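You operate a simulated robot arm through the tools that you are given. There is no shell and no other tool. Be economical: measure what you need, move in short steps, check, and stop when the job is done.

Carry out the task below with a simulated two-armed robot. There is one attempt and no reset: what you move stays moved.

## Task
Open the left bead bench drawer, put the small cork on the bead bench top away in the inside of the left bead bench drawer, then shut the drawer. Then put the teal vase on the bead bench top. Then take the blue drop and leave it on the top of the deep bench. Then switch the small panel switch on. Then take the brown pad and leave it on top of the white glass block. Then put the orange sponge on the top of the deep bench away on the top of the long bench. Do these in the order given. Set down upright: teal vase, brown pad.

It is judged by the outcome, as a careful person would: the job done as asked, and still so three seconds after it is handed in. It fails if anything else is knocked over, pushed out of place, dropped, spilled or broken.

## Robot
Two 7-joint arms with two-finger grippers on one trunk, on a base that drives. Base frame: it is fixed to the floor where the robot stands at the start and does not move with it; the origin is under the middle of the robot, x ahead of it, y to its left, z up. Units: cm, rad, N and s.
The left shoulder is at the start at [6, 17.9, 99.4], the right one opposite. With the tool pointing down near the work surface each hand reaches from about 28 to 68 cm from the robot's upright axis, wherever it stands, measured 20 degrees to its own side. Places, roughly: bead bench top [90, -310, 80]; blue drop (3x3x10 cm) [-100, -220, 90]; brown pad (4x4x5 cm) [-320, -30, 90]; inside of the left bead bench drawer [110, -320, 70]; left bead bench drawer [120, -310, 70]; orange sponge (5x7x4 cm) [-310, 20, 90]; small cork (3x3x4 cm) [130, -310, 90]; small panel switch [-360, -90, 90]; teal vase (6x6x16 cm) [-100, -240, 90]; top of the deep bench [-350, -40, 80]; top of the long bench [-220, -210, 80]; white glass block (5x5x5 cm) [-140, -40, 90]. Payload 1.96 kg a hand.
Tool frame (each hand has its own): the origin (TCP) lies between the finger pads and is the grasp point; the fingertips stand 2 cm ahead of it; z points along the fingers, y is the line along which they close. Largest opening 7.2 cm; the body of the gripper starts 3.8 cm behind the TCP.
Orientation is told as [roll, pitch, yaw] about the base's x, y, z axes, in that order, counted from this pose: with the fingers straight down and closing along the base's y, the tool's x points along the base's -x, its y along +y and its z along -z.

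## Interface
- The arms move only by the tool apply_moves. It takes "left_motion", "right_motion" or both (then of equal length, played together; a hand with none holds still); each is a list that holds one entry, the list of rows, each a list of 7 numbers: the closure in counts, from 0 (fully open) to 255 (shut), then the shift along the base's x, y, z in units of 50 mm (1.0 is 50 mm), then the turn, a rotation vector about the base's x, y, z in units of 6 degrees (1.0 is 6 degrees). In form: [[[gripper, tx, ty, tz, wx, wy, wz], ...]]. A call has 1 to 12 rows; each row shifts and turns the commanded pose from where the row before left it. A call with a number of a shift or a turn outside -1 to 1 is refused whole. A row lasts 0.2 s, in which the tool goes at most 5 cm and 0.15 rad; a call with a longer step from one row to the next is refused whole, and so is a gripper value outside its range. Where a pose cannot be reached the arm comes as near as it can. A force on the tool above 40 N (or 10 N above the force at the start of the call, whichever is more), or a blocked arm, ends the call early, and 0.2 s more pass. Each finger travels about 15.3 cm/s and halts on what it meets, pressing with about 37 N; the grip force reading is that of the motor and also rises with nothing between the fingers. The clock runs only during rows and for 0.2 s after the last one: add rows that do not move to give the fingers time. It gives the time, the measured TCP pose, the force on the tool (base axes), the opening and the grip force at its end, in the units of the frame above (readings bear some noise), with the torque about the TCP (base axes, N m) and any sound that the robot's microphone picked up.
- Cameras (640 x 400 px; columns grow to the right, rows downward): "scene" is now at [2.39, -0.18, 155.11]; the picture's right is [-0.02, -1.00, 0.00], its down [-0.68, 0.01, -0.73] and it looks along [0.73, -0.01, -0.68] (base axes); focal length 268 px, centre (320, 200). "left" rides on the left gripper at [7.1, -1.9, -8.2] in its tool frame; the picture's right is [0.26, 0.97, 0.00], its down [-0.67, 0.18, -0.72] and it looks along [-0.69, 0.19, 0.70] (tool axes); focal length 280 px, centre (320, 200). "right" rides on the right gripper at [7.1, 1.9, -8.2] in its tool frame; the picture's right is [-0.26, 0.97, 0.00], its down [-0.67, -0.18, -0.72] and it looks along [-0.69, -0.19, 0.70] (tool axes); focal length 280 px, centre (320, 200). There is no depth. A picture from a camera that has moved, and an enlarged one, comes with that camera's place and axes in the base frame and with its lens.
- camera(camera): a new picture of that camera. The clock stands still meanwhile.
- lift_body(by): slides the trunk up (or, below 0, down) by that many cm; the arms and the scene camera ride with it, the base frame stays. It gives what a move gives, with no picture.
- drive_base(legs): drives the robot by 1 to 6 legs, each [ahead, left, turn to the left] in cm, cm and rad, along the robot's own axes; the way and the turn of a leg run together, so that a leg with both is an arc; at most 150 cm and 3.142 rad a leg. The arms and the cameras ride along, it lands a little off, and it stops where it bumps. It gives what a move gives.
- pan_tilt(pan, tilt): turns the head with the scene camera to pan (to the left, within 1.501 rad either way) and tilt (down, from -0.506 to 1.204), counted from straight ahead of the robot. It gives what a move gives.
- close_up(camera, box): a new picture of the part [left, top, right, bottom] of that camera's present view, enlarged. The clock stands still meanwhile.
- sign_off(): hands the job in; it is judged then, once.

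Go step by step. Nothing tells you exact positions but the pictures and the camera data: compare them with the known pose of the tool, close in by small moves and look again before you grip or let go. The budget is 211 turns and 190 pictures, counting those below and the enlarged ones. Unless the task says otherwise, let go and move clear before handing in.

The tools are called after "Request:" by a JSON object that holds its "method" and its "body". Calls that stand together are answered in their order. apply_moves: Moves the arms, as the interface text tells. Its arguments: {"type":"object","properties":{"left_motion":{"type":"array","items":{"type":"array","items":{"type":"array","items":{"type":"number"}}}},"right_motion":{"type":"array","items":{"type":"array","items":{"type":"array","items":{"type":"number"}}}}},"required":[]} The other tools are called the same way: lift_body (by) slides the trunk up or down; drive_base (legs) drives the base; pan_tilt (pan, tilt) turns the head that bears the scene camera; camera (camera) takes a picture; close_up (camera, box) takes an enlarged picture of a part of a camera's view; sign_off () hands the job in.

At the start:

```text
time: 0.0
left_position: [37.99, 13.04, 102.09]
left_tool_rot: [0.0, 0.0, 0.0]
left_contact_force: [-0.8, 0.2, -1.0]
left_ft_torque: [-0.01, 0.02, 0.0]
left_gripper_width: 7.2
left_grasp_force: 0.0
right_position: [38.3, -12.05, 101.82]
right_tool_rot: [-0.001, 0.0, 0.0]
right_contact_force: [-0.8, 1.0, 0.3]
right_ft_torque: [0.01, -0.05, 0.04]
right_gripper_width: 7.16
right_grasp_force: 0.0
trunk travel left (down, up): [-63.9, 35.1]
robot x, y, heading: [0.2, -0.1, -0.005]
head pan, tilt: [-0.016, 0.745]
```

scene: 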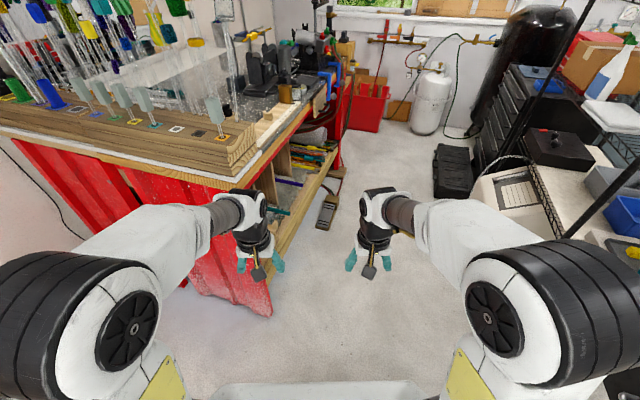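
right: 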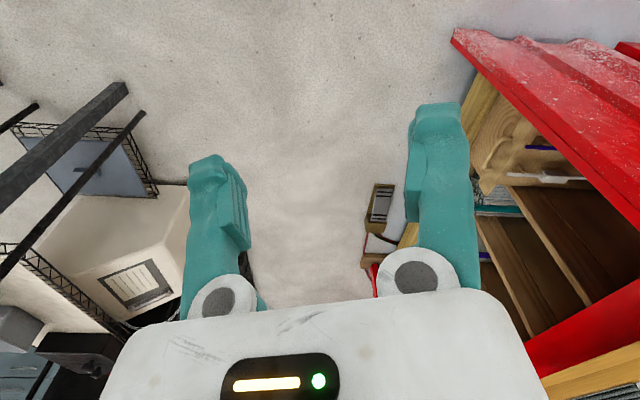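
left: 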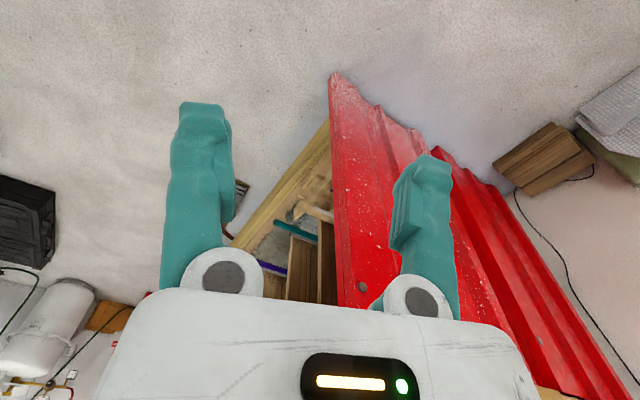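

I see a workshop; the work places are to the right and behind. I look around first with the head.

Request:
{"method": "pan_tilt", "body": {"pan": -1.3, "tilt": 0.3}}

Request:
{"method": "camera", "body": {"camera": "scene"}}

```text
time: 1.5
left_position: [37.9, 13.08, 102.1]
left_tool_rot: [0.001, -0.002, 0.0]
left_contact_force: [0.6, 0.3, 0.0]
left_ft_torque: [0.0, -0.01, -0.02]
left_gripper_width: 7.21
left_grasp_force: 0.1
right_position: [38.31, -12.03, 101.71]
right_tool_rot: [0.0, 0.0, 0.0]
right_contact_force: [-0.8, 0.1, 0.3]
right_ft_torque: [0.02, 0.02, 0.02]
right_gripper_width: 7.2
right_grasp_force: 0.1
trunk travel left (down, up): [-63.9, 35.1]
robot x, y, heading: [0.25, 0.15, -0.0]
head pan, tilt: [-1.3, 0.3]
```

```text
186 pictures are left
camera scene: at [-3.41, -9.05, 159.1], right [-0.96, -0.27, 0.0], down [-0.08, 0.29, -0.96], along [0.26, -0.92, -0.3], focal length 268 px, centre (320, 200)
```

scene: 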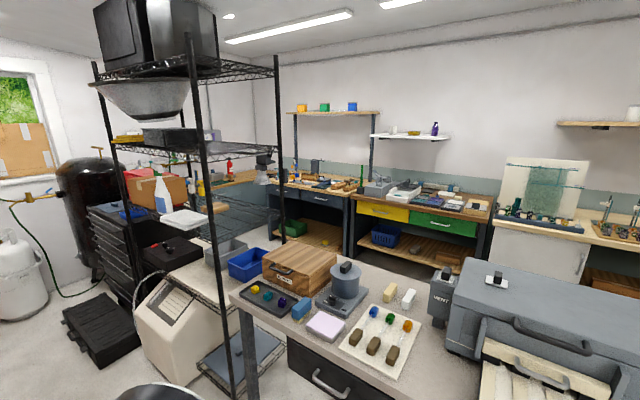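

Request:
{"method": "close_up", "body": {"camera": "scene", "box": [230, 90, 510, 265]}}

Request:
{"method": "pan_tilt", "body": {"pan": -1.5, "tilt": 0.8}}

Request:
{"method": "camera", "body": {"camera": "scene"}}

Request:
{"method": "pan_tilt", "body": {"pan": 1.5, "tilt": 0.4}}

Request:
{"method": "camera", "body": {"camera": "scene"}}

```text
2.29 times, centred on (370, 178) of scene
camera zoom: at [-3.41, -9.05, 159.1], right [-0.96, -0.27, 0.0], down [-0.08, 0.29, -0.96], along [0.26, -0.92, -0.3], focal length 613 px, centre (206, 251)
```

zoom: 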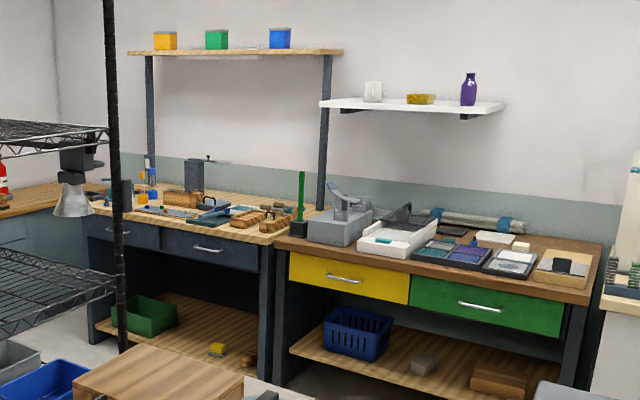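

```text
time: 2.4
left_position: [37.83, 12.99, 102.18]
left_tool_rot: [0.0, 0.0, 0.001]
left_contact_force: [0.4, 0.5, 0.2]
left_ft_torque: [0.0, 0.02, -0.02]
left_gripper_width: 7.2
left_grasp_force: 0.0
right_position: [38.26, -12.02, 101.83]
right_tool_rot: [0.0, 0.001, 0.001]
right_contact_force: [0.7, -0.9, 0.4]
right_ft_torque: [-0.01, 0.02, 0.02]
right_gripper_width: 7.2
right_grasp_force: 0.0
trunk travel left (down, up): [-63.9, 35.1]
robot x, y, heading: [-0.13, 0.04, 0.002]
head pan, tilt: [-1.499, 0.799]
```

```text
184 pictures are left
camera scene: at [-5.34, -8.1, 154.67], right [-1.0, -0.07, 0.0], down [-0.05, 0.71, -0.7], along [0.05, -0.7, -0.72], focal length 268 px, centre (320, 200)
```

scene: 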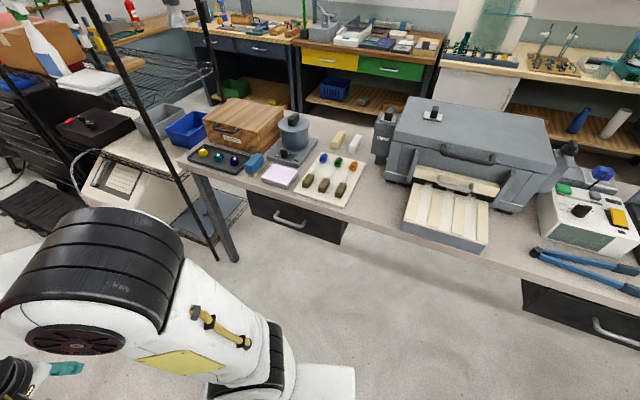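

```text
time: 5.0
left_position: [38.06, 13.04, 101.99]
left_tool_rot: [0.001, 0.0, 0.001]
left_contact_force: [-0.9, -0.5, 0.4]
left_ft_torque: [0.0, 0.02, 0.02]
left_gripper_width: 7.2
left_grasp_force: 0.0
right_position: [38.26, -12.07, 101.78]
right_tool_rot: [0.001, 0.001, 0.0]
right_contact_force: [0.7, 0.2, 1.0]
right_ft_torque: [0.0, 0.02, 0.0]
right_gripper_width: 7.19
right_grasp_force: 0.1
trunk travel left (down, up): [-63.9, 35.1]
robot x, y, heading: [0.17, 0.09, 0.003]
head pan, tilt: [1.499, 0.4]
```

```text
183 pictures are left
camera scene: at [-5.25, 9.19, 158.17], right [1.0, -0.07, 0.0], down [-0.03, -0.39, -0.92], along [0.07, 0.92, -0.39], focal length 268 px, centre (320, 200)
```

scene: 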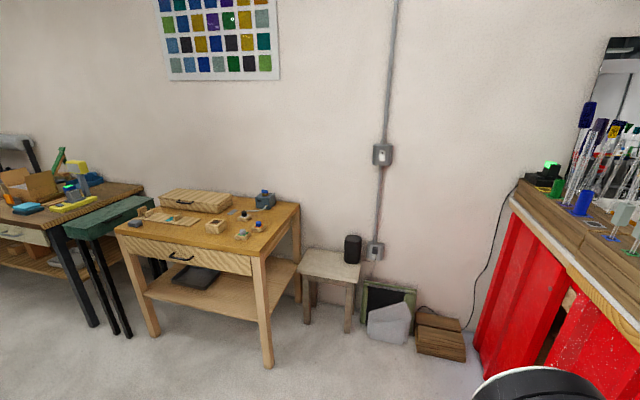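

I map the room: a middle table stands between me and the bead bench; I turn around to see behind.

Request:
{"method": "drive_base", "body": {"legs": [[0, 0, 3.1]]}}

Request:
{"method": "pan_tilt", "body": {"pan": 0.0, "tilt": 0.3}}

Request:
{"method": "camera", "body": {"camera": "scene"}}

Request:
{"method": "pan_tilt", "body": {"pan": 0.9, "tilt": 0.4}}

Request:
{"method": "camera", "body": {"camera": "scene"}}

```text
time: 12.7
left_position: [-38.0, -12.84, 102.13]
left_tool_rot: [-0.001, 0.0, 3.135]
left_contact_force: [0.4, 0.4, -0.2]
left_ft_torque: [0.0, 0.02, 0.01]
left_gripper_width: 7.21
left_grasp_force: 0.0
right_position: [-38.24, 12.18, 101.74]
right_tool_rot: [0.002, 0.0, 3.137]
right_contact_force: [-0.1, 0.0, -1.0]
right_ft_torque: [-0.01, 0.0, 0.04]
right_gripper_width: 7.22
right_grasp_force: 0.1
trunk travel left (down, up): [-63.9, 35.1]
robot x, y, heading: [0.08, -0.25, 3.139]
head pan, tilt: [1.499, 0.4]
```

```text
time: 14.3
left_position: [-37.95, -12.96, 102.08]
left_tool_rot: [0.0, 0.0, 3.135]
left_contact_force: [0.8, -0.6, -0.4]
left_ft_torque: [0.0, -0.01, 0.02]
left_gripper_width: 7.2
left_grasp_force: 0.1
right_position: [-38.3, 12.14, 101.82]
right_tool_rot: [0.002, -0.001, 3.137]
right_contact_force: [0.0, 0.2, -0.1]
right_ft_torque: [-0.01, 0.03, 0.02]
right_gripper_width: 7.21
right_grasp_force: 0.0
trunk travel left (down, up): [-63.9, 35.1]
robot x, y, heading: [-0.08, -0.06, 3.134]
head pan, tilt: [0.0, 0.3]
```

```text
182 pictures are left
camera scene: at [-3.28, -0.04, 159.1], right [0.0, 1.0, 0.0], down [0.3, 0.0, -0.96], along [-0.96, 0.0, -0.3], focal length 268 px, centre (320, 200)
```

scene: 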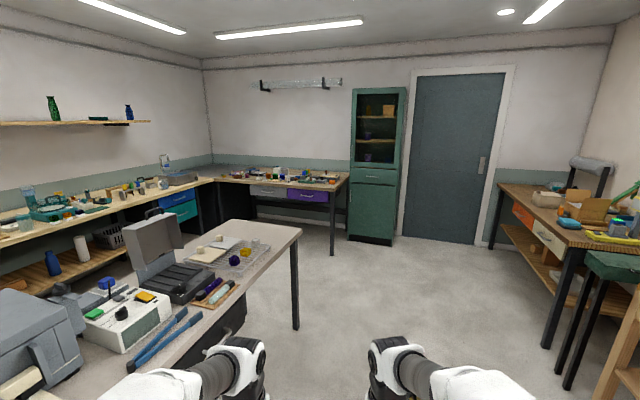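

```text
time: 15.5
left_position: [-38.08, -12.83, 102.05]
left_tool_rot: [-0.001, 0.001, 3.135]
left_contact_force: [-0.4, 1.1, -0.8]
left_ft_torque: [-0.01, -0.02, 0.0]
left_gripper_width: 7.19
left_grasp_force: 0.0
right_position: [-38.16, 12.15, 101.76]
right_tool_rot: [0.001, -0.001, 3.136]
right_contact_force: [0.0, 0.3, 0.1]
right_ft_torque: [-0.01, 0.05, -0.01]
right_gripper_width: 7.19
right_grasp_force: 0.1
trunk travel left (down, up): [-63.9, 35.1]
robot x, y, heading: [-0.12, 0.36, 3.139]
head pan, tilt: [0.901, 0.4]
```

```text
181 pictures are left
camera scene: at [0.26, -7.3, 158.18], right [-0.78, 0.63, 0.0], down [0.24, 0.3, -0.92], along [-0.58, -0.72, -0.39], focal length 268 px, centre (320, 200)
```

scene: 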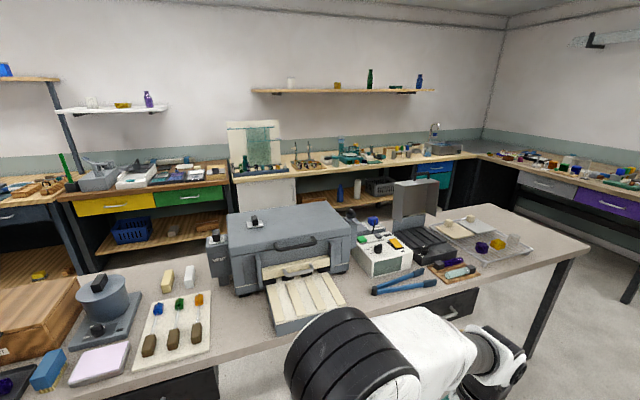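

The room's axes are turned about 20° from the base frame; the benches stand along the back wall, reached by going round the middle table's far end. I raise the trunk, turn to face the back wall, and drive sideways along it.

Request:
{"method": "lift_body", "body": {"by": 25}}

Request:
{"method": "drive_base", "body": {"legs": [[0, 0, 1.224], [0, -110, 0], [0, -106, 0]]}}

Request:
{"method": "pan_tilt", "body": {"pan": 0.0, "tilt": 0.7}}

Request:
{"method": "camera", "body": {"camera": "scene"}}

```text
time: 18.1
left_position: [-38.02, -13.03, 127.22]
left_tool_rot: [0.0, 0.0, 3.137]
left_contact_force: [-0.2, 0.9, 0.6]
left_ft_torque: [0.0, 0.0, -0.02]
left_gripper_width: 7.21
left_grasp_force: 0.1
right_position: [-38.26, 12.18, 126.8]
right_tool_rot: [-0.002, 0.001, 3.136]
right_contact_force: [-1.2, -0.2, -0.1]
right_ft_torque: [-0.01, 0.0, -0.01]
right_gripper_width: 7.19
right_grasp_force: 0.0
trunk travel left (down, up): [-88.9, 10.1]
robot x, y, heading: [0.16, -0.26, 3.136]
head pan, tilt: [0.901, 0.4]
```

```text
time: 31.8
left_position: [-203.03, 37.82, 127.14]
left_tool_rot: [0.001, 0.0, -1.945]
left_contact_force: [-0.6, 0.0, 0.2]
left_ft_torque: [0.01, 0.0, 0.04]
left_gripper_width: 7.18
left_grasp_force: 0.1
right_position: [-226.53, 46.72, 126.86]
right_tool_rot: [-0.001, -0.001, -1.946]
right_contact_force: [1.0, -0.1, 0.3]
right_ft_torque: [0.0, 0.01, 0.0]
right_gripper_width: 7.18
right_grasp_force: 0.1
trunk travel left (down, up): [-88.9, 10.1]
robot x, y, heading: [-201.46, 77.92, -1.944]
head pan, tilt: [0.901, 0.4]
```

```text
time: 33.0
left_position: [-202.99, 37.82, 127.16]
left_tool_rot: [-0.001, -0.001, -1.944]
left_contact_force: [0.0, -1.1, 0.0]
left_ft_torque: [0.0, -0.02, 0.02]
left_gripper_width: 7.2
left_grasp_force: 0.1
right_position: [-226.59, 46.64, 126.79]
right_tool_rot: [-0.001, 0.0, -1.945]
right_contact_force: [-0.2, -0.2, 0.2]
right_ft_torque: [0.0, 0.0, 0.0]
right_gripper_width: 7.21
right_grasp_force: 0.1
trunk travel left (down, up): [-88.9, 10.1]
robot x, y, heading: [-201.24, 78.18, -1.943]
head pan, tilt: [0.0, 0.7]
```

```text
180 pictures are left
camera scene: at [-202.24, 75.56, 180.49], right [-0.93, 0.36, 0.0], down [0.23, 0.6, -0.77], along [-0.28, -0.71, -0.64], focal length 268 px, centre (320, 200)
```

scene: 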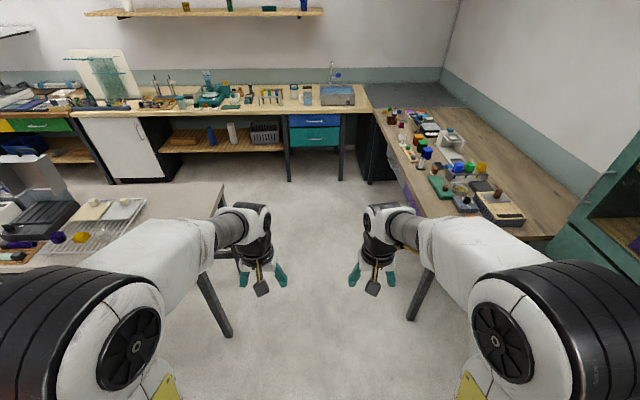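

The gap is centred ahead of me. I drive through it and then sideways to the left along the aisle.

Request:
{"method": "drive_base", "body": {"legs": [[100, 0, 0], [90, 0, 0]]}}

Request:
{"method": "drive_base", "body": {"legs": [[0, 100, 0]]}}

Request:
{"method": "camera", "body": {"camera": "scene"}}

```text
time: 42.5
left_position: [-273.86, -139.11, 127.23]
left_tool_rot: [0.0, 0.0, -1.953]
left_contact_force: [-0.2, 0.7, -0.3]
left_ft_torque: [-0.03, 0.01, 0.02]
left_gripper_width: 7.22
left_grasp_force: 0.0
right_position: [-297.31, -129.95, 126.93]
right_tool_rot: [0.001, -0.001, -1.952]
right_contact_force: [0.0, 0.1, 0.1]
right_ft_torque: [0.0, 0.01, 0.01]
right_gripper_width: 7.21
right_grasp_force: 0.1
trunk travel left (down, up): [-88.9, 10.1]
robot x, y, heading: [-272.21, -98.6, -1.95]
head pan, tilt: [0.0, 0.7]
```

```text
time: 47.7
left_position: [-182.1, -176.01, 127.23]
left_tool_rot: [0.0, -0.001, -1.953]
left_contact_force: [-0.8, 0.6, 0.0]
left_ft_torque: [-0.01, 0.02, 0.0]
left_gripper_width: 7.21
left_grasp_force: 0.1
right_position: [-205.54, -166.94, 126.85]
right_tool_rot: [-0.001, 0.001, -1.955]
right_contact_force: [0.1, -0.5, 0.3]
right_ft_torque: [-0.03, -0.03, 0.0]
right_gripper_width: 7.21
right_grasp_force: 0.1
trunk travel left (down, up): [-88.9, 10.1]
robot x, y, heading: [-180.31, -135.78, -1.957]
head pan, tilt: [0.0, 0.7]
```

```text
179 pictures are left
camera scene: at [-180.88, -138.27, 180.49], right [-0.93, 0.37, 0.0], down [0.24, 0.6, -0.76], along [-0.29, -0.71, -0.64], focal length 268 px, centre (320, 200)
```

scene: 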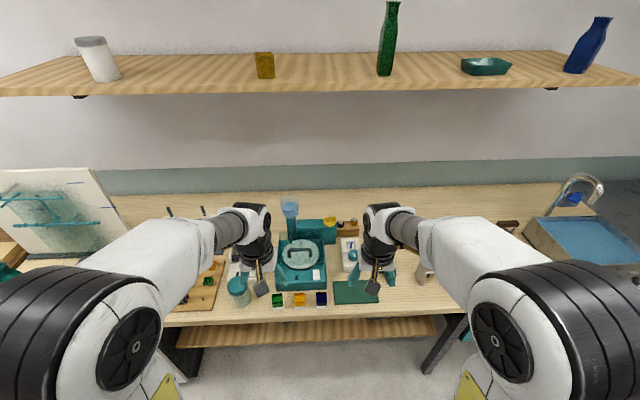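

Request:
{"method": "drive_base", "body": {"legs": [[0, 0, 0.025], [0, 120, 0], [0, 90, 0]]}}

Request:
{"method": "camera", "body": {"camera": "scene"}}

Request:
{"method": "pan_tilt", "body": {"pan": 0.8, "tilt": 0.6}}

Request:
{"method": "camera", "body": {"camera": "scene"}}

```text
time: 58.4
left_position: [14.55, -250.15, 127.08]
left_tool_rot: [0.0, 0.001, -1.926]
left_contact_force: [-0.7, 0.1, 0.3]
left_ft_torque: [-0.02, -0.02, 0.02]
left_gripper_width: 7.21
left_grasp_force: 0.1
right_position: [-9.17, -241.79, 126.87]
right_tool_rot: [-0.001, 0.001, -1.928]
right_contact_force: [-0.5, -0.7, -0.7]
right_ft_torque: [0.0, -0.03, -0.01]
right_gripper_width: 7.2
right_grasp_force: 0.1
trunk travel left (down, up): [-88.9, 10.1]
robot x, y, heading: [15.5, -210.19, -1.924]
head pan, tilt: [0.0, 0.7]
```

```text
178 pictures are left
camera scene: at [14.61, -212.49, 180.49], right [-0.94, 0.35, 0.0], down [0.22, 0.6, -0.76], along [-0.27, -0.72, -0.64], focal length 268 px, centre (320, 200)
```

scene: 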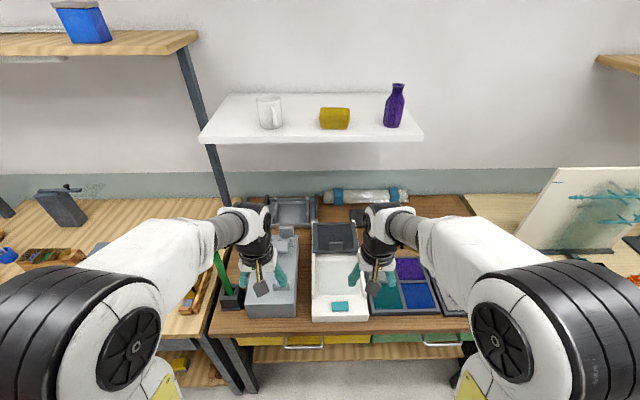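

```text
time: 59.5
left_position: [14.57, -250.27, 127.13]
left_tool_rot: [0.0, 0.0, -1.928]
left_contact_force: [0.2, -0.7, -0.1]
left_ft_torque: [0.02, 0.02, -0.01]
left_gripper_width: 7.21
left_grasp_force: 0.1
right_position: [-9.06, -241.93, 126.79]
right_tool_rot: [0.0, 0.002, -1.926]
right_contact_force: [-0.2, -0.7, -0.4]
right_ft_torque: [0.03, 0.01, -0.02]
right_gripper_width: 7.22
right_grasp_force: 0.1
trunk travel left (down, up): [-88.9, 10.1]
robot x, y, heading: [15.09, -209.99, -1.928]
head pan, tilt: [0.799, 0.6]
```

```text
177 pictures are left
camera scene: at [21.4, -212.54, 181.35], right [-0.9, -0.43, 0.0], down [-0.24, 0.51, -0.83], along [0.35, -0.75, -0.56], focal length 268 px, centre (320, 200)
```

scene: 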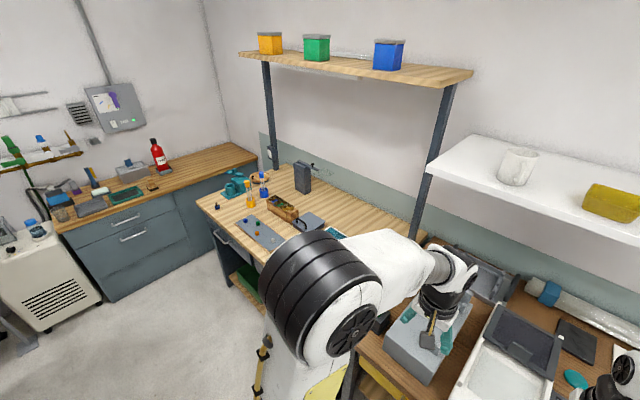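

Request:
{"method": "drive_base", "body": {"legs": [[0, 110, 0]]}}

Request:
{"method": "pan_tilt", "body": {"pan": 0.0, "tilt": 0.8}}

Request:
{"method": "camera", "body": {"camera": "scene"}}

```text
time: 65.2
left_position: [116.8, -288.63, 127.27]
left_tool_rot: [0.0, 0.001, -1.933]
left_contact_force: [-0.1, -0.3, -0.6]
left_ft_torque: [0.01, 0.02, 0.02]
left_gripper_width: 7.18
left_grasp_force: 0.0
right_position: [93.33, -280.01, 126.84]
right_tool_rot: [0.0, 0.0, -1.929]
right_contact_force: [0.4, 0.5, 0.5]
right_ft_torque: [-0.02, -0.04, -0.01]
right_gripper_width: 7.22
right_grasp_force: 0.1
trunk travel left (down, up): [-88.9, 10.1]
robot x, y, heading: [118.77, -248.43, -1.931]
head pan, tilt: [0.799, 0.6]
```

```text
time: 66.3
left_position: [116.86, -288.6, 127.13]
left_tool_rot: [0.0, 0.0, -1.933]
left_contact_force: [0.7, -1.3, -0.4]
left_ft_torque: [0.02, 0.02, -0.02]
left_gripper_width: 7.2
left_grasp_force: 0.1
right_position: [93.29, -280.15, 126.86]
right_tool_rot: [-0.001, 0.0, -1.929]
right_contact_force: [0.0, -0.8, 0.6]
right_ft_torque: [-0.03, -0.02, 0.04]
right_gripper_width: 7.19
right_grasp_force: 0.1
trunk travel left (down, up): [-88.9, 10.1]
robot x, y, heading: [118.21, -248.54, -1.929]
head pan, tilt: [0.0, 0.799]
```

```text
176 pictures are left
camera scene: at [117.4, -250.49, 179.67], right [-0.94, 0.35, 0.0], down [0.25, 0.67, -0.7], along [-0.25, -0.65, -0.72], focal length 268 px, centre (320, 200)
```

scene: 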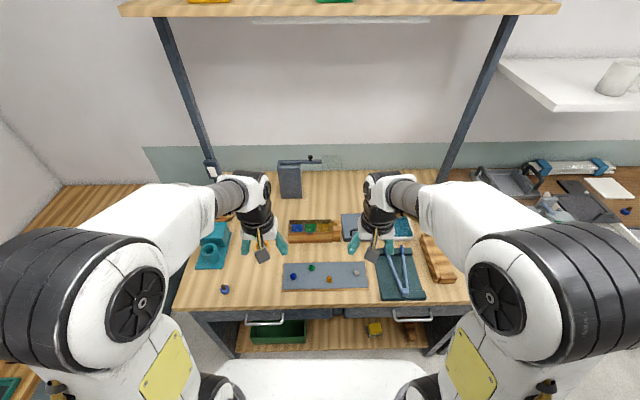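

Request:
{"method": "close_up", "body": {"camera": "scene", "box": [160, 180, 480, 380]}}

Request:
{"method": "close_up", "body": {"camera": "scene", "box": [180, 260, 308, 340]}}

```text
2.00 times, centred on (320, 280) of scene
camera zoom: at [117.4, -250.49, 179.67], right [-0.94, 0.35, 0.0], down [0.25, 0.67, -0.7], along [-0.25, -0.65, -0.72], focal length 536 px, centre (320, 40)
```

zoom: 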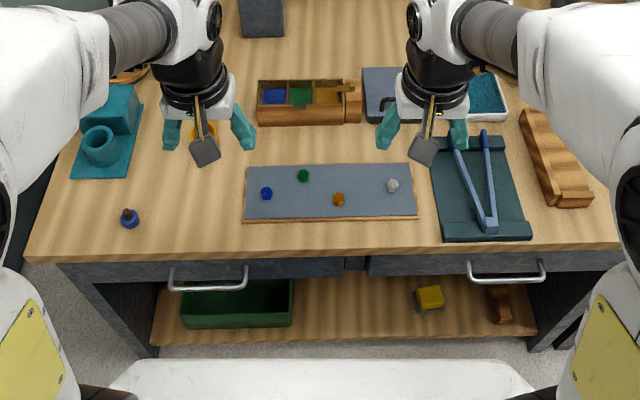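

```text
5.00 times, centred on (244, 300) of scene
camera zoom: at [117.4, -250.49, 179.67], right [-0.94, 0.35, 0.0], down [0.25, 0.67, -0.7], along [-0.25, -0.65, -0.72], focal length 1341 px, centre (700, -300)
```

zoom: 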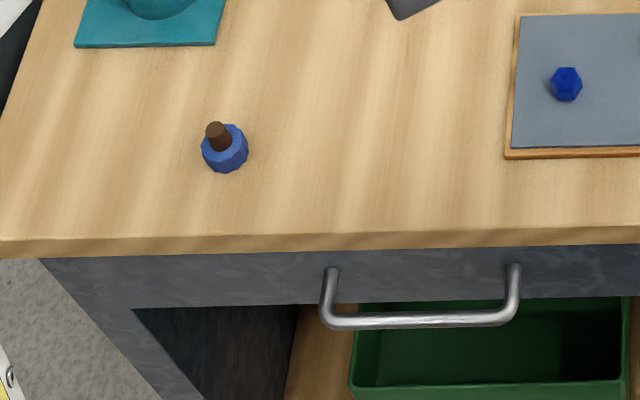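

The small cork (blue bead with a brown stub) stands at about (134.6, -306.6); the left drawer's bar handle is at about (124, -294, 70). I back up, lower the trunk and aim the left hand forward at the handle.

Request:
{"method": "drive_base", "body": {"legs": [[-22, 8, 0]]}}

Request:
{"method": "lift_body", "body": {"by": -30}}

Request:
{"method": "camera", "body": {"camera": "scene"}}

```text
time: 68.0
left_position: [131.95, -271.15, 127.12]
left_tool_rot: [-0.001, 0.001, -1.93]
left_contact_force: [-0.7, -0.4, -0.5]
left_ft_torque: [0.02, -0.02, -0.01]
left_gripper_width: 7.22
left_grasp_force: 0.0
right_position: [108.42, -262.62, 126.79]
right_tool_rot: [-0.002, 0.001, -1.929]
right_contact_force: [0.2, 0.3, -1.3]
right_ft_torque: [0.02, -0.04, -0.02]
right_gripper_width: 7.18
right_grasp_force: 0.2
trunk travel left (down, up): [-88.9, 10.1]
robot x, y, heading: [133.41, -230.83, -1.931]
head pan, tilt: [0.0, 0.799]
```

```text
time: 71.0
left_position: [132.09, -270.93, 97.08]
left_tool_rot: [0.001, 0.002, -1.93]
left_contact_force: [-0.5, 0.2, -0.1]
left_ft_torque: [-0.01, 0.0, 0.02]
left_gripper_width: 7.19
left_grasp_force: 0.0
right_position: [108.57, -262.46, 96.9]
right_tool_rot: [0.0, 0.001, -1.927]
right_contact_force: [-1.0, -0.4, 0.5]
right_ft_torque: [-0.02, 0.02, 0.03]
right_gripper_width: 7.21
right_grasp_force: 0.1
trunk travel left (down, up): [-58.9, 40.1]
robot x, y, heading: [133.47, -231.17, -1.926]
head pan, tilt: [0.0, 0.799]
```

```text
173 pictures are left
camera scene: at [132.57, -232.83, 149.67], right [-0.94, 0.35, 0.0], down [0.25, 0.67, -0.7], along [-0.24, -0.65, -0.72], focal length 268 px, centre (320, 200)
```

scene: 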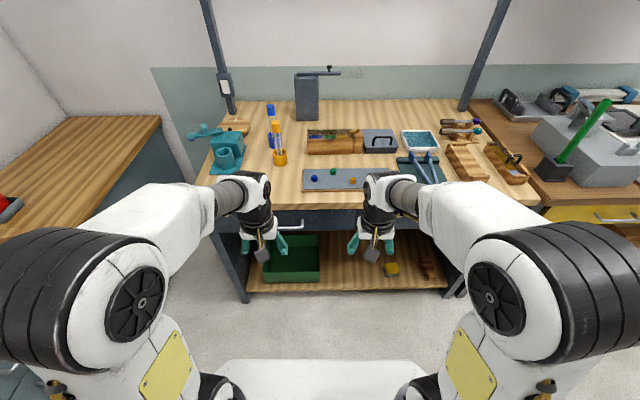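

Request:
{"method": "close_up", "body": {"camera": "scene", "box": [200, 180, 360, 280]}}

```text
4.00 times, centred on (280, 230) of scene
camera zoom: at [132.57, -232.83, 149.67], right [-0.94, 0.35, 0.0], down [0.25, 0.67, -0.7], along [-0.24, -0.65, -0.72], focal length 1073 px, centre (480, 80)
```

zoom: 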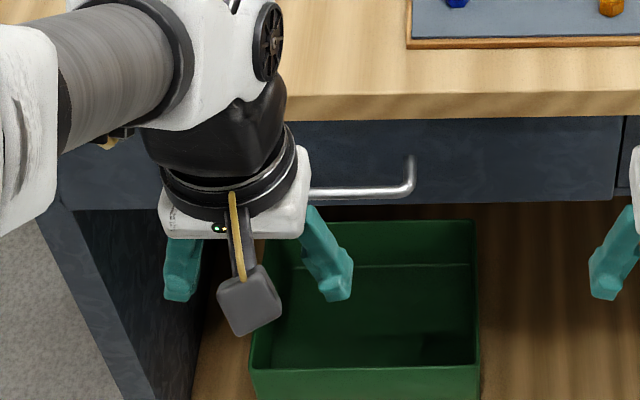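

The handle bar runs about from (117,-290) to (130,-295) at z≈74, sticking out some 3.6 cm. I turn the left hand so it points at the drawer with the fingers closing up–down.

Request:
{"method": "apply_moves", "body": {"left_motion": [[[0, 0, 0, 0, -0.452, 0.991, 0.77], [0, 0, 0, 0, -0.452, 0.991, 0.77], [0, 0, 0, 0, -0.452, 0.991, 0.77], [0, 0, 0, 0, -0.452, 0.991, 0.77], [0, 0, 0, 0, -0.452, 0.991, 0.77], [0, 0, 0, 0, -0.452, 0.991, 0.77], [0, 0, 0, 0, -0.452, 0.991, 0.77], [0, 0, 0, 0, -0.452, 0.991, 0.77]]]}}

Request:
{"method": "apply_moves", "body": {"left_motion": [[[0, 0, 0, 0, -0.452, 0.991, 0.77], [0, 0, 0, 0, -0.452, 0.991, 0.77], [0, 0, 0, 0, -0.452, 0.991, 0.77], [0, 0, 0, 0, -0.452, 0.991, 0.77], [0, 0, 0, 0, -0.452, 0.991, 0.77], [0, 0, 0, 0, -0.452, 0.991, 0.77], [0, 0, 0, 0, -0.452, 0.991, 0.77], [0, 0, 0, 0, 0, 0, 0], [0, 0, 0, 0, 0, 0, 0]]]}}

Request:
{"method": "camera", "body": {"camera": "scene"}}

Request:
{"method": "camera", "body": {"camera": "left"}}

```text
time: 72.8
left_position: [130.95, -275.16, 98.29]
left_tool_rot: [-0.846, -0.339, -1.084]
left_contact_force: [1.2, -0.2, 0.7]
left_ft_torque: [-0.02, 0.02, 0.02]
left_gripper_width: 7.22
left_grasp_force: 0.0
left hand out of reach, approached as far as the arm can: row 6, 7, 8
right_position: [108.51, -262.42, 96.73]
right_tool_rot: [0.0, 0.0, -1.928]
right_contact_force: [0.6, -0.8, 0.4]
right_ft_torque: [0.02, 0.01, -0.01]
right_gripper_width: 7.21
right_grasp_force: 0.0
trunk travel left (down, up): [-58.9, 40.1]
robot x, y, heading: [133.24, -230.84, -1.928]
head pan, tilt: [0.0, 0.799]
```

```text
time: 74.8
left_position: [131.96, -281.47, 100.67]
left_tool_rot: [-1.382, -0.135, -0.54]
left_contact_force: [-0.3, 0.1, 0.0]
left_ft_torque: [0.0, 0.02, 0.02]
left_gripper_width: 7.19
left_grasp_force: 0.2
left hand out of reach, approached as far as the arm can: row 1, 2, 3, 4, 5, 6, 7
right_position: [108.57, -262.48, 96.77]
right_tool_rot: [0.0, -0.001, -1.928]
right_contact_force: [0.0, 0.2, -0.1]
right_ft_torque: [0.0, 0.0, -0.01]
right_gripper_width: 7.2
right_grasp_force: 0.0
trunk travel left (down, up): [-58.9, 40.1]
robot x, y, heading: [132.92, -230.92, -1.932]
head pan, tilt: [0.0, 0.799]
```

```text
171 pictures are left
camera scene: at [132.57, -232.84, 149.66], right [-0.94, 0.35, 0.0], down [0.25, 0.67, -0.7], along [-0.24, -0.65, -0.72], focal length 268 px, centre (320, 200)
```

scene: 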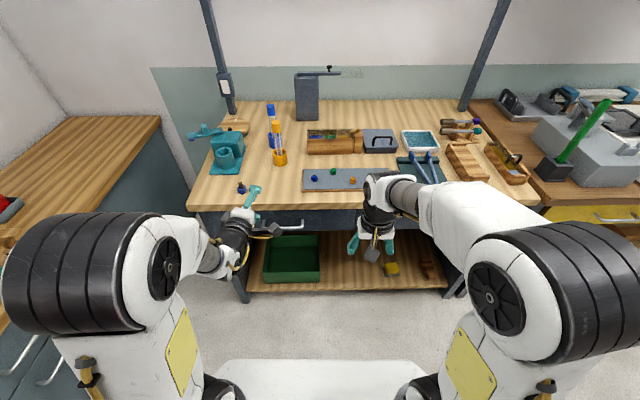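

```text
170 pictures are left
camera left: at [129.41, -271.14, 103.0], right [-0.02, 0.22, -0.97], down [0.96, 0.29, 0.04], along [0.29, -0.93, -0.22], focal length 280 px, centre (320, 200)
```

left: 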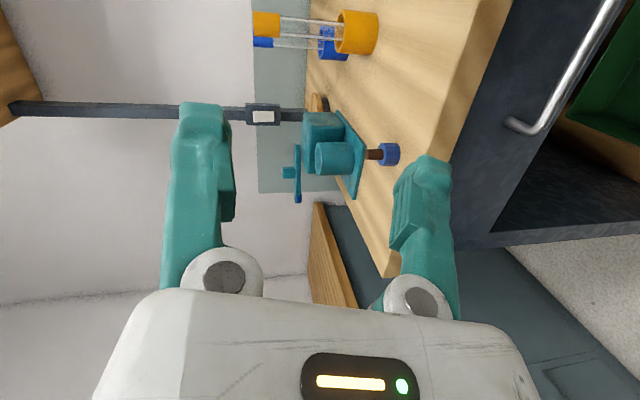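

Request:
{"method": "apply_moves", "body": {"left_motion": [[[0, -0.1, -0.25, -0.8, 0, 0, 0], [0, -0.1, -0.25, -0.8, 0, 0, 0], [0, -0.1, -0.25, -0.8, 0, 0, 0], [0, -0.1, -0.25, -0.8, 0, 0, 0], [0, -0.1, -0.25, -0.8, 0, 0, 0], [0, -0.1, -0.25, -0.6, 0, 0, 0], [0, 0, 0, 0, 0, 0, 0], [0, 0, 0, 0, 0, 0, 0]]]}}

Request:
{"method": "camera", "body": {"camera": "scene"}}

Request:
{"method": "camera", "body": {"camera": "left"}}

```text
time: 76.6
left_position: [132.17, -281.7, 100.03]
left_tool_rot: [-1.372, -0.137, -0.543]
left_contact_force: [-0.7, 0.2, 0.0]
left_ft_torque: [-0.03, 0.0, 0.01]
left_gripper_width: 7.21
left_grasp_force: 0.1
left hand out of reach, approached as far as the arm can: row 1, 2, 3, 4, 5, 6
right_position: [108.4, -262.37, 96.88]
right_tool_rot: [0.001, 0.0, -1.929]
right_contact_force: [-0.7, -0.6, 0.4]
right_ft_torque: [0.03, 0.01, 0.02]
right_gripper_width: 7.18
right_grasp_force: 0.0
trunk travel left (down, up): [-58.9, 40.1]
robot x, y, heading: [133.23, -230.63, -1.928]
head pan, tilt: [0.0, 0.799]
```

```text
169 pictures are left
camera scene: at [132.57, -232.83, 149.66], right [-0.94, 0.35, 0.0], down [0.25, 0.67, -0.7], along [-0.24, -0.65, -0.72], focal length 268 px, centre (320, 200)
```

scene: 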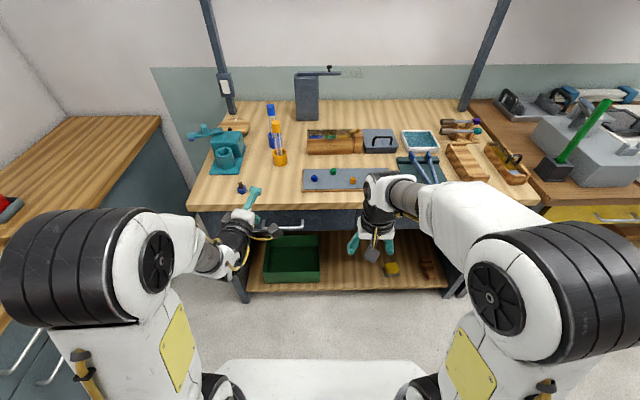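

```text
168 pictures are left
camera left: at [129.46, -271.28, 102.4], right [-0.01, 0.23, -0.97], down [0.96, 0.28, 0.05], along [0.29, -0.93, -0.22], focal length 280 px, centre (320, 200)
```

left: 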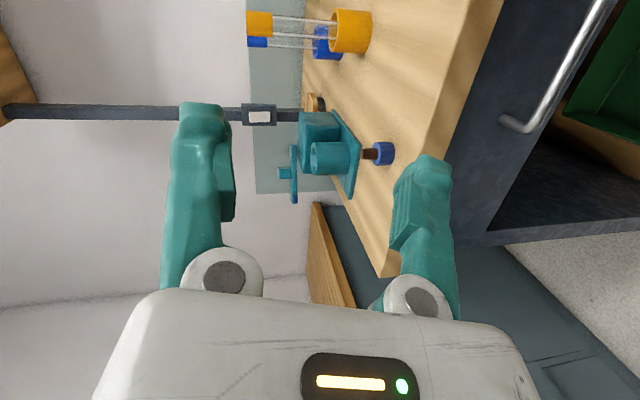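

The arm is caught at a joint limit with this roll; I undo the turn and will use the opposite roll.

Request:
{"method": "apply_moves", "body": {"left_motion": [[[0, 0.1, 0.25, 0.8, 0.452, -0.991, -0.77], [0, 0.1, 0.25, 0.8, 0.452, -0.991, -0.77], [0, 0.1, 0.25, 0.8, 0.452, -0.991, -0.77], [0, 0.1, 0.25, 0.8, 0.452, -0.991, -0.77], [0, 0.1, 0.25, 0.8, 0.452, -0.991, -0.77], [0, 0.1, 0.25, 0.6, 0.452, -0.991, -0.77], [0, 0, 0, 0, 0.452, -0.991, -0.77], [0, 0, 0, 0, 0.452, -0.991, -0.77], [0, 0, 0, 0, 0.452, -0.991, -0.77], [0, 0, 0, 0, 0.452, -0.991, -0.77], [0, 0, 0, 0, 0.452, -0.991, -0.77], [0, 0, 0, 0, 0.452, -0.991, -0.77]]]}}

Request:
{"method": "apply_moves", "body": {"left_motion": [[[0, 0, 0, 0, 0, 0, 0], [0, 0, 0, 0, 0, 0, 0]]]}}

```text
time: 79.2
left_position: [131.36, -278.16, 108.65]
left_tool_rot: [-0.35, -0.251, -1.562]
left_contact_force: [0.3, 0.1, 0.5]
left_ft_torque: [-0.02, -0.02, 0.04]
left_gripper_width: 7.21
left_grasp_force: 0.1
left hand out of reach, approached as far as the arm can: row 3, 4, 5, 6, 8, 9, 10, 11, 12
right_position: [108.67, -262.38, 96.85]
right_tool_rot: [-0.001, 0.0, -1.928]
right_contact_force: [-0.2, 0.8, 0.8]
right_ft_torque: [-0.01, 0.04, 0.03]
right_gripper_width: 7.22
right_grasp_force: 0.0
trunk travel left (down, up): [-58.9, 40.1]
robot x, y, heading: [132.96, -231.02, -1.928]
head pan, tilt: [0.0, 0.799]
```

```text
time: 79.8
left_position: [131.22, -278.17, 108.63]
left_tool_rot: [-0.352, -0.251, -1.563]
left_contact_force: [0.2, 0.0, -0.4]
left_ft_torque: [0.0, 0.0, 0.01]
left_gripper_width: 7.21
left_grasp_force: 0.1
right_position: [108.52, -262.42, 96.76]
right_tool_rot: [0.001, 0.0, -1.929]
right_contact_force: [0.3, -0.2, 0.7]
right_ft_torque: [0.02, -0.01, -0.02]
right_gripper_width: 7.21
right_grasp_force: 0.1
trunk travel left (down, up): [-58.9, 40.1]
robot x, y, heading: [133.24, -230.91, -1.928]
head pan, tilt: [0.0, 0.799]
```

The hand is too close to the shoulder for a level pose; I raise the trunk so the arm hangs further down, and finish undoing the turn.

Request:
{"method": "lift_body", "body": {"by": 28}}

Request:
{"method": "apply_moves", "body": {"left_motion": [[[0, 0, 0, -0.5, 0.452, -0.991, -0.77], [0, 0, 0, -0.5, 0.452, -0.991, -0.77], [0, 0, 0, -0.5, 0.452, -0.991, -0.77], [0, 0, 0, 0, 0, 0, 0]]]}}

```text
time: 82.7
left_position: [131.09, -278.11, 136.59]
left_tool_rot: [-0.35, -0.252, -1.562]
left_contact_force: [0.7, -1.1, 0.4]
left_ft_torque: [0.02, -0.03, 0.04]
left_gripper_width: 7.16
left_grasp_force: 0.1
right_position: [108.52, -262.48, 124.78]
right_tool_rot: [0.0, 0.002, -1.929]
right_contact_force: [-0.9, 0.3, -0.3]
right_ft_torque: [-0.01, 0.01, -0.01]
right_gripper_width: 7.18
right_grasp_force: 0.1
trunk travel left (down, up): [-86.9, 12.1]
robot x, y, heading: [133.01, -230.71, -1.928]
head pan, tilt: [0.0, 0.799]
```

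```text
time: 83.7
left_position: [130.36, -278.2, 128.43]
left_tool_rot: [-0.103, -0.107, -1.809]
left_contact_force: [0.6, -0.2, 0.4]
left_ft_torque: [0.01, 0.01, -0.02]
left_gripper_width: 7.2
left_grasp_force: 0.1
left hand out of reach, approached as far as the arm can: row 1, 2, 3
right_position: [108.51, -262.52, 124.64]
right_tool_rot: [-0.001, 0.0, -1.929]
right_contact_force: [0.7, 0.0, 0.3]
right_ft_torque: [0.01, -0.02, -0.04]
right_gripper_width: 7.18
right_grasp_force: 0.1
trunk travel left (down, up): [-86.9, 12.1]
robot x, y, heading: [133.05, -230.9, -1.931]
head pan, tilt: [0.0, 0.799]
```

Request:
{"method": "apply_moves", "body": {"left_motion": [[[0, 0, 0, -0.8, 0, 0, 0], [0, 0, 0, -0.8, 0, 0, 0], [0, 0, 0, -0.8, 0, 0, 0], [0, 0, 0, -0.8, 0, 0, 0], [0, 0, 0, -0.8, 0, 0, 0], [0, 0, 0, -0.8, 0, 0, 0], [0, 0, 0, 0, 0, 0, 0]]]}}

```text
time: 85.3
left_position: [130.33, -278.11, 104.12]
left_tool_rot: [-0.102, -0.104, -1.809]
left_contact_force: [0.3, -0.4, 0.4]
left_ft_torque: [0.01, 0.02, 0.02]
left_gripper_width: 7.2
left_grasp_force: 0.0
right_position: [108.52, -262.48, 124.83]
right_tool_rot: [0.0, 0.001, -1.928]
right_contact_force: [0.7, -0.6, -0.3]
right_ft_torque: [-0.01, 0.03, -0.01]
right_gripper_width: 7.2
right_grasp_force: 0.1
trunk travel left (down, up): [-86.9, 12.1]
robot x, y, heading: [133.25, -230.85, -1.924]
head pan, tilt: [0.0, 0.799]
```

Request:
{"method": "apply_moves", "body": {"left_motion": [[[0, 0, 0, -0.3, -0.991, -0.451, -0.77], [0, 0, 0, -0.3, -0.991, -0.451, -0.77], [0, 0, 0, -0.3, -0.991, -0.451, -0.77], [0, 0, 0, -0.3, -0.991, -0.451, -0.77], [0, 0, 0, -0.3, -0.991, -0.451, -0.77], [0, 0, 0, -0.3, -0.991, -0.451, -0.77], [0, 0, 0, 0, 0, 0, 0]]]}}

Request:
{"method": "apply_moves", "body": {"left_motion": [[[0, 0, 0, -0.3, -0.991, -0.451, -0.77], [0, 0, 0, -0.3, -0.991, -0.451, -0.77], [0, 0, 0, -0.3, -0.991, -0.451, -0.77], [0, 0, 0, -0.3, -0.991, -0.451, -0.77], [0, 0, 0, -0.3, -0.991, -0.451, -0.77], [0, 0, 0, -0.3, -0.991, -0.451, -0.77], [0, 0, 0, 0, 0, 0, 0]]]}}

Request:
{"method": "camera", "body": {"camera": "left"}}

Request:
{"method": "camera", "body": {"camera": "scene"}}

```text
time: 86.9
left_position: [130.41, -278.25, 95.23]
left_tool_rot: [0.494, -0.479, -2.492]
left_contact_force: [0.7, 1.0, 0.4]
left_ft_torque: [-0.02, 0.03, -0.02]
left_gripper_width: 7.2
left_grasp_force: 0.0
right_position: [108.55, -262.4, 124.84]
right_tool_rot: [-0.001, -0.001, -1.929]
right_contact_force: [-0.2, -0.3, -0.2]
right_ft_torque: [0.01, -0.03, 0.03]
right_gripper_width: 7.19
right_grasp_force: 0.0
trunk travel left (down, up): [-86.9, 12.1]
robot x, y, heading: [133.13, -230.97, -1.926]
head pan, tilt: [0.0, 0.799]
```

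```text
time: 88.2
left_position: [122.47, -279.85, 92.33]
left_tool_rot: [1.243, -0.562, 3.014]
left_contact_force: [0.3, -0.3, 0.4]
left_ft_torque: [-0.01, 0.02, 0.03]
left_gripper_width: 7.2
left_grasp_force: 0.1
right_position: [108.5, -262.46, 124.76]
right_tool_rot: [-0.001, 0.0, -1.93]
right_contact_force: [0.3, -1.0, 0.0]
right_ft_torque: [-0.04, 0.0, -0.02]
right_gripper_width: 7.21
right_grasp_force: 0.1
trunk travel left (down, up): [-86.9, 12.1]
robot x, y, heading: [133.18, -231.06, -1.93]
head pan, tilt: [0.0, 0.799]
stopped in row 6 (left hand): the arm was blocked; the commanded pose is now the measured one
```

```text
167 pictures are left
camera left: at [129.8, -272.4, 89.24], right [0.66, -0.4, 0.63], down [-0.27, 0.66, 0.7], along [-0.7, -0.64, 0.33], focal length 280 px, centre (320, 200)
```

left: 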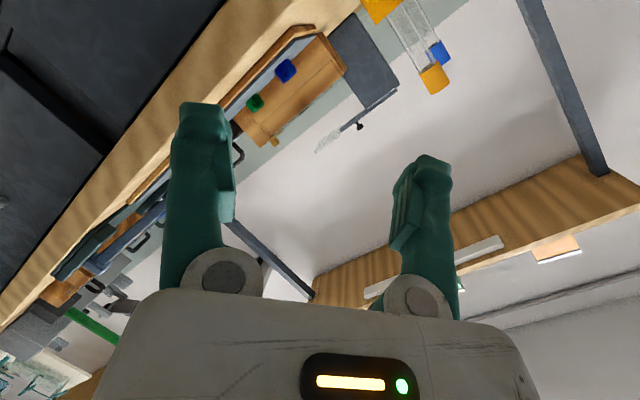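

```text
166 pictures are left
camera scene: at [132.46, -232.83, 177.67], right [-0.94, 0.35, 0.0], down [0.25, 0.67, -0.7], along [-0.24, -0.65, -0.72], focal length 268 px, centre (320, 200)
```

scene: 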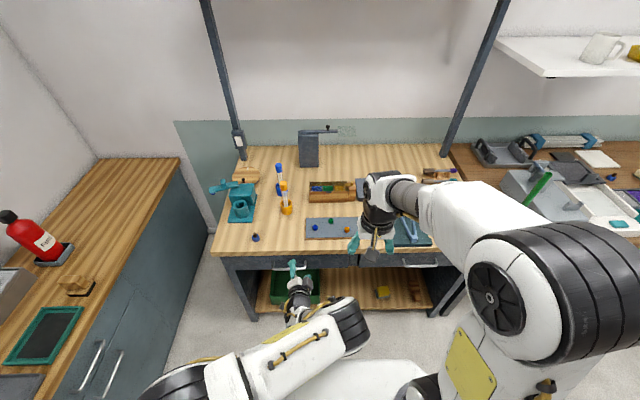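

Request:
{"method": "apply_moves", "body": {"left_motion": [[[0, 0.18, -0.07, -0.7, 0, 0, 0], [0, 0.18, -0.07, -0.7, 0, 0, 0], [0, 0.18, -0.07, -0.7, 0, 0, 0], [0, 0.18, -0.07, -0.7, 0, 0, 0], [0, 0.18, -0.07, -0.7, 0, 0, 0], [0, 0, 0, 0, 0, 0, 0]]]}}

Request:
{"method": "camera", "body": {"camera": "scene"}}

```text
time: 89.1
left_position: [116.74, -285.16, 89.5]
left_tool_rot: [1.389, -0.724, 2.926]
left_contact_force: [1.2, 0.1, -0.6]
left_ft_torque: [-0.03, 0.0, 0.01]
left_gripper_width: 7.2
left_grasp_force: 0.0
right_position: [108.46, -262.57, 124.78]
right_tool_rot: [-0.001, 0.001, -1.929]
right_contact_force: [-0.7, -0.5, -0.5]
right_ft_torque: [0.0, -0.01, 0.01]
right_gripper_width: 7.22
right_grasp_force: 0.0
trunk travel left (down, up): [-86.9, 12.1]
robot x, y, heading: [132.97, -231.06, -1.931]
head pan, tilt: [0.0, 0.799]
stopped in row 4 (left hand): the arm was blocked; the commanded pose is now the measured one
```

```text
165 pictures are left
camera scene: at [132.59, -232.97, 177.67], right [-0.94, 0.35, 0.0], down [0.25, 0.67, -0.7], along [-0.24, -0.65, -0.72], focal length 268 px, centre (320, 200)
```

scene: 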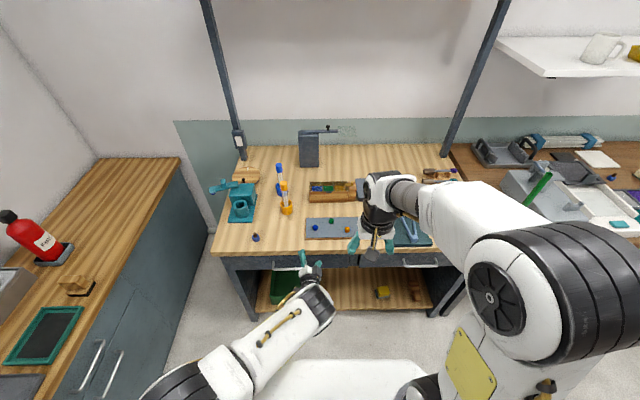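

The arm folds badly with a level hand, so I will instead hook the handle from above with a nearly downward hand. I first bring the arm back to its downward pose.

Request:
{"method": "apply_moves", "body": {"left_motion": [[[0, 0.2, 0.2, 0.7, 0, 0, 0], [0, 0.2, 0.2, 0.7, 0, 0, 0], [0, 0.2, 0.2, 0.7, 0.991, 0.451, 0.77], [0, 0.2, 0.2, 0.7, 0.991, 0.451, 0.77], [0, 0.2, 0.2, 0.5, 0.991, 0.451, 0.77], [0, 0, 0, 0, 0.991, 0.451, 0.77], [0, 0, 0, 0, 0.991, 0.451, 0.77], [0, 0, 0, 0, 0.991, 0.451, 0.77], [0, 0, 0, 0, 0.991, 0.451, 0.77], [0, 0, 0, 0, 0, 0, 0]]]}}

Request:
{"method": "camera", "body": {"camera": "left"}}

```text
time: 91.3
left_position: [121.87, -280.13, 106.06]
left_tool_rot: [0.326, -0.706, -2.027]
left_contact_force: [0.1, -0.3, -0.8]
left_ft_torque: [-0.01, -0.01, 0.0]
left_gripper_width: 7.21
left_grasp_force: 0.0
right_position: [108.47, -262.48, 124.6]
right_tool_rot: [0.0, 0.001, -1.927]
right_contact_force: [-0.7, -0.8, 0.4]
right_ft_torque: [-0.04, 0.0, 0.01]
right_gripper_width: 7.19
right_grasp_force: 0.0
trunk travel left (down, up): [-86.9, 12.1]
robot x, y, heading: [133.25, -230.86, -1.926]
head pan, tilt: [0.0, 0.799]
```

```text
164 pictures are left
camera left: at [122.16, -269.1, 106.8], right [1.0, -0.04, 0.06], down [-0.07, -0.01, 1.0], along [-0.04, -1.0, -0.01], focal length 280 px, centre (320, 200)
```

left: 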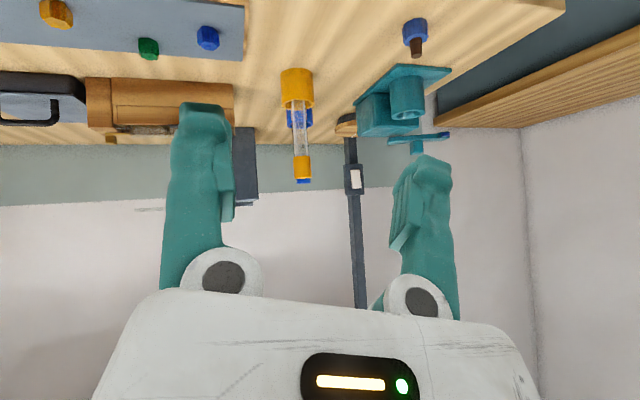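

Request:
{"method": "apply_moves", "body": {"left_motion": [[[0, 0.12, -0.356, -0.2, 0.81, 0.34, -0.19], [0, 0.12, -0.356, -0.89, 0.81, 0.34, -0.19], [0, 0.12, -0.356, -0.89, 0.81, 0.34, -0.19], [0, 0.12, -0.356, -0.89, 0.81, 0.34, -0.19], [0, 0.12, -0.356, -0.89, 0, 0, 0], [0, 0, 0, 0, 0, 0, 0]]]}}

Request:
{"method": "camera", "body": {"camera": "left"}}

Request:
{"method": "camera", "body": {"camera": "scene"}}

```text
time: 92.7
left_position: [124.95, -288.68, 87.22]
left_tool_rot: [0.012, -0.447, -1.934]
left_contact_force: [-0.9, -0.1, 0.2]
left_ft_torque: [0.0, -0.02, -0.02]
left_gripper_width: 7.22
left_grasp_force: 0.0
right_position: [108.5, -262.4, 124.74]
right_tool_rot: [0.001, 0.001, -1.928]
right_contact_force: [0.1, -0.2, -0.3]
right_ft_torque: [0.02, 0.0, 0.0]
right_gripper_width: 7.18
right_grasp_force: 0.1
trunk travel left (down, up): [-86.9, 12.1]
robot x, y, heading: [133.09, -230.89, -1.926]
head pan, tilt: [0.0, 0.799]
```

```text
163 pictures are left
camera left: at [126.49, -278.84, 91.38], right [0.99, -0.12, -0.1], down [0.06, -0.34, 0.94], along [-0.15, -0.93, -0.33], focal length 280 px, centre (320, 200)
```

left: 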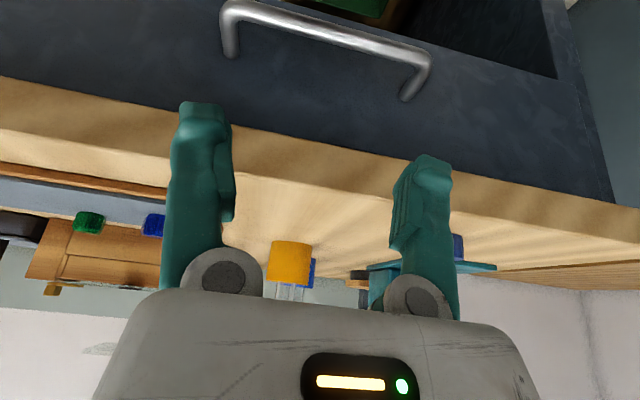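

```text
162 pictures are left
camera scene: at [132.55, -232.74, 177.67], right [-0.94, 0.35, 0.0], down [0.25, 0.67, -0.7], along [-0.24, -0.65, -0.72], focal length 268 px, centre (320, 200)
```

scene: 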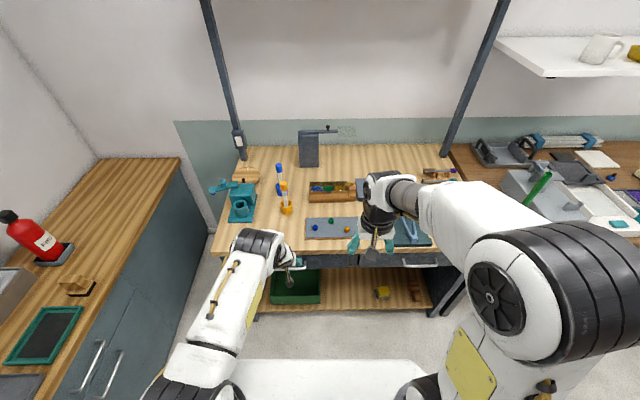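

The table top lies nearer z=84; the bar is at about v=231 with its face some 4 cm behind. I slide the fingers down behind the bar in two steps.

Request:
{"method": "apply_moves", "body": {"left_motion": [[[0, -0.098, -0.263, -0.483, 0, 0, 0], [0, -0.098, -0.263, -0.483, 0, 0, 0], [0, -0.098, -0.263, -0.483, 0, 0, 0], [0, 0, 0, 0, 0, 0, 0]]]}}

Request:
{"method": "camera", "body": {"camera": "left"}}

```text
time: 93.7
left_position: [122.97, -292.76, 81.36]
left_tool_rot: [0.007, -0.456, -1.933]
left_contact_force: [-0.3, 0.1, 0.3]
left_ft_torque: [0.0, 0.0, 0.01]
left_gripper_width: 7.18
left_grasp_force: 0.0
left hand out of reach, approached as far as the arm can: row 3
right_position: [108.43, -262.42, 124.74]
right_tool_rot: [0.0, -0.001, -1.931]
right_contact_force: [0.1, 0.1, -0.5]
right_ft_torque: [-0.05, 0.0, -0.03]
right_gripper_width: 7.21
right_grasp_force: 0.0
trunk travel left (down, up): [-86.9, 12.1]
robot x, y, heading: [133.14, -230.93, -1.924]
head pan, tilt: [0.0, 0.799]
```

```text
161 pictures are left
camera left: at [124.61, -282.78, 85.47], right [0.99, -0.12, -0.11], down [0.06, -0.33, 0.94], along [-0.15, -0.94, -0.32], focal length 280 px, centre (320, 200)
```

left: 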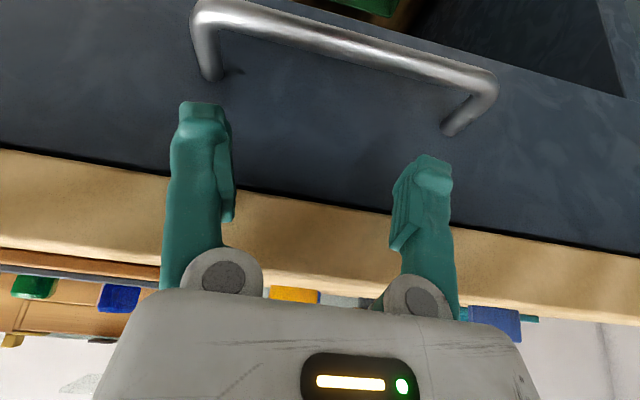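

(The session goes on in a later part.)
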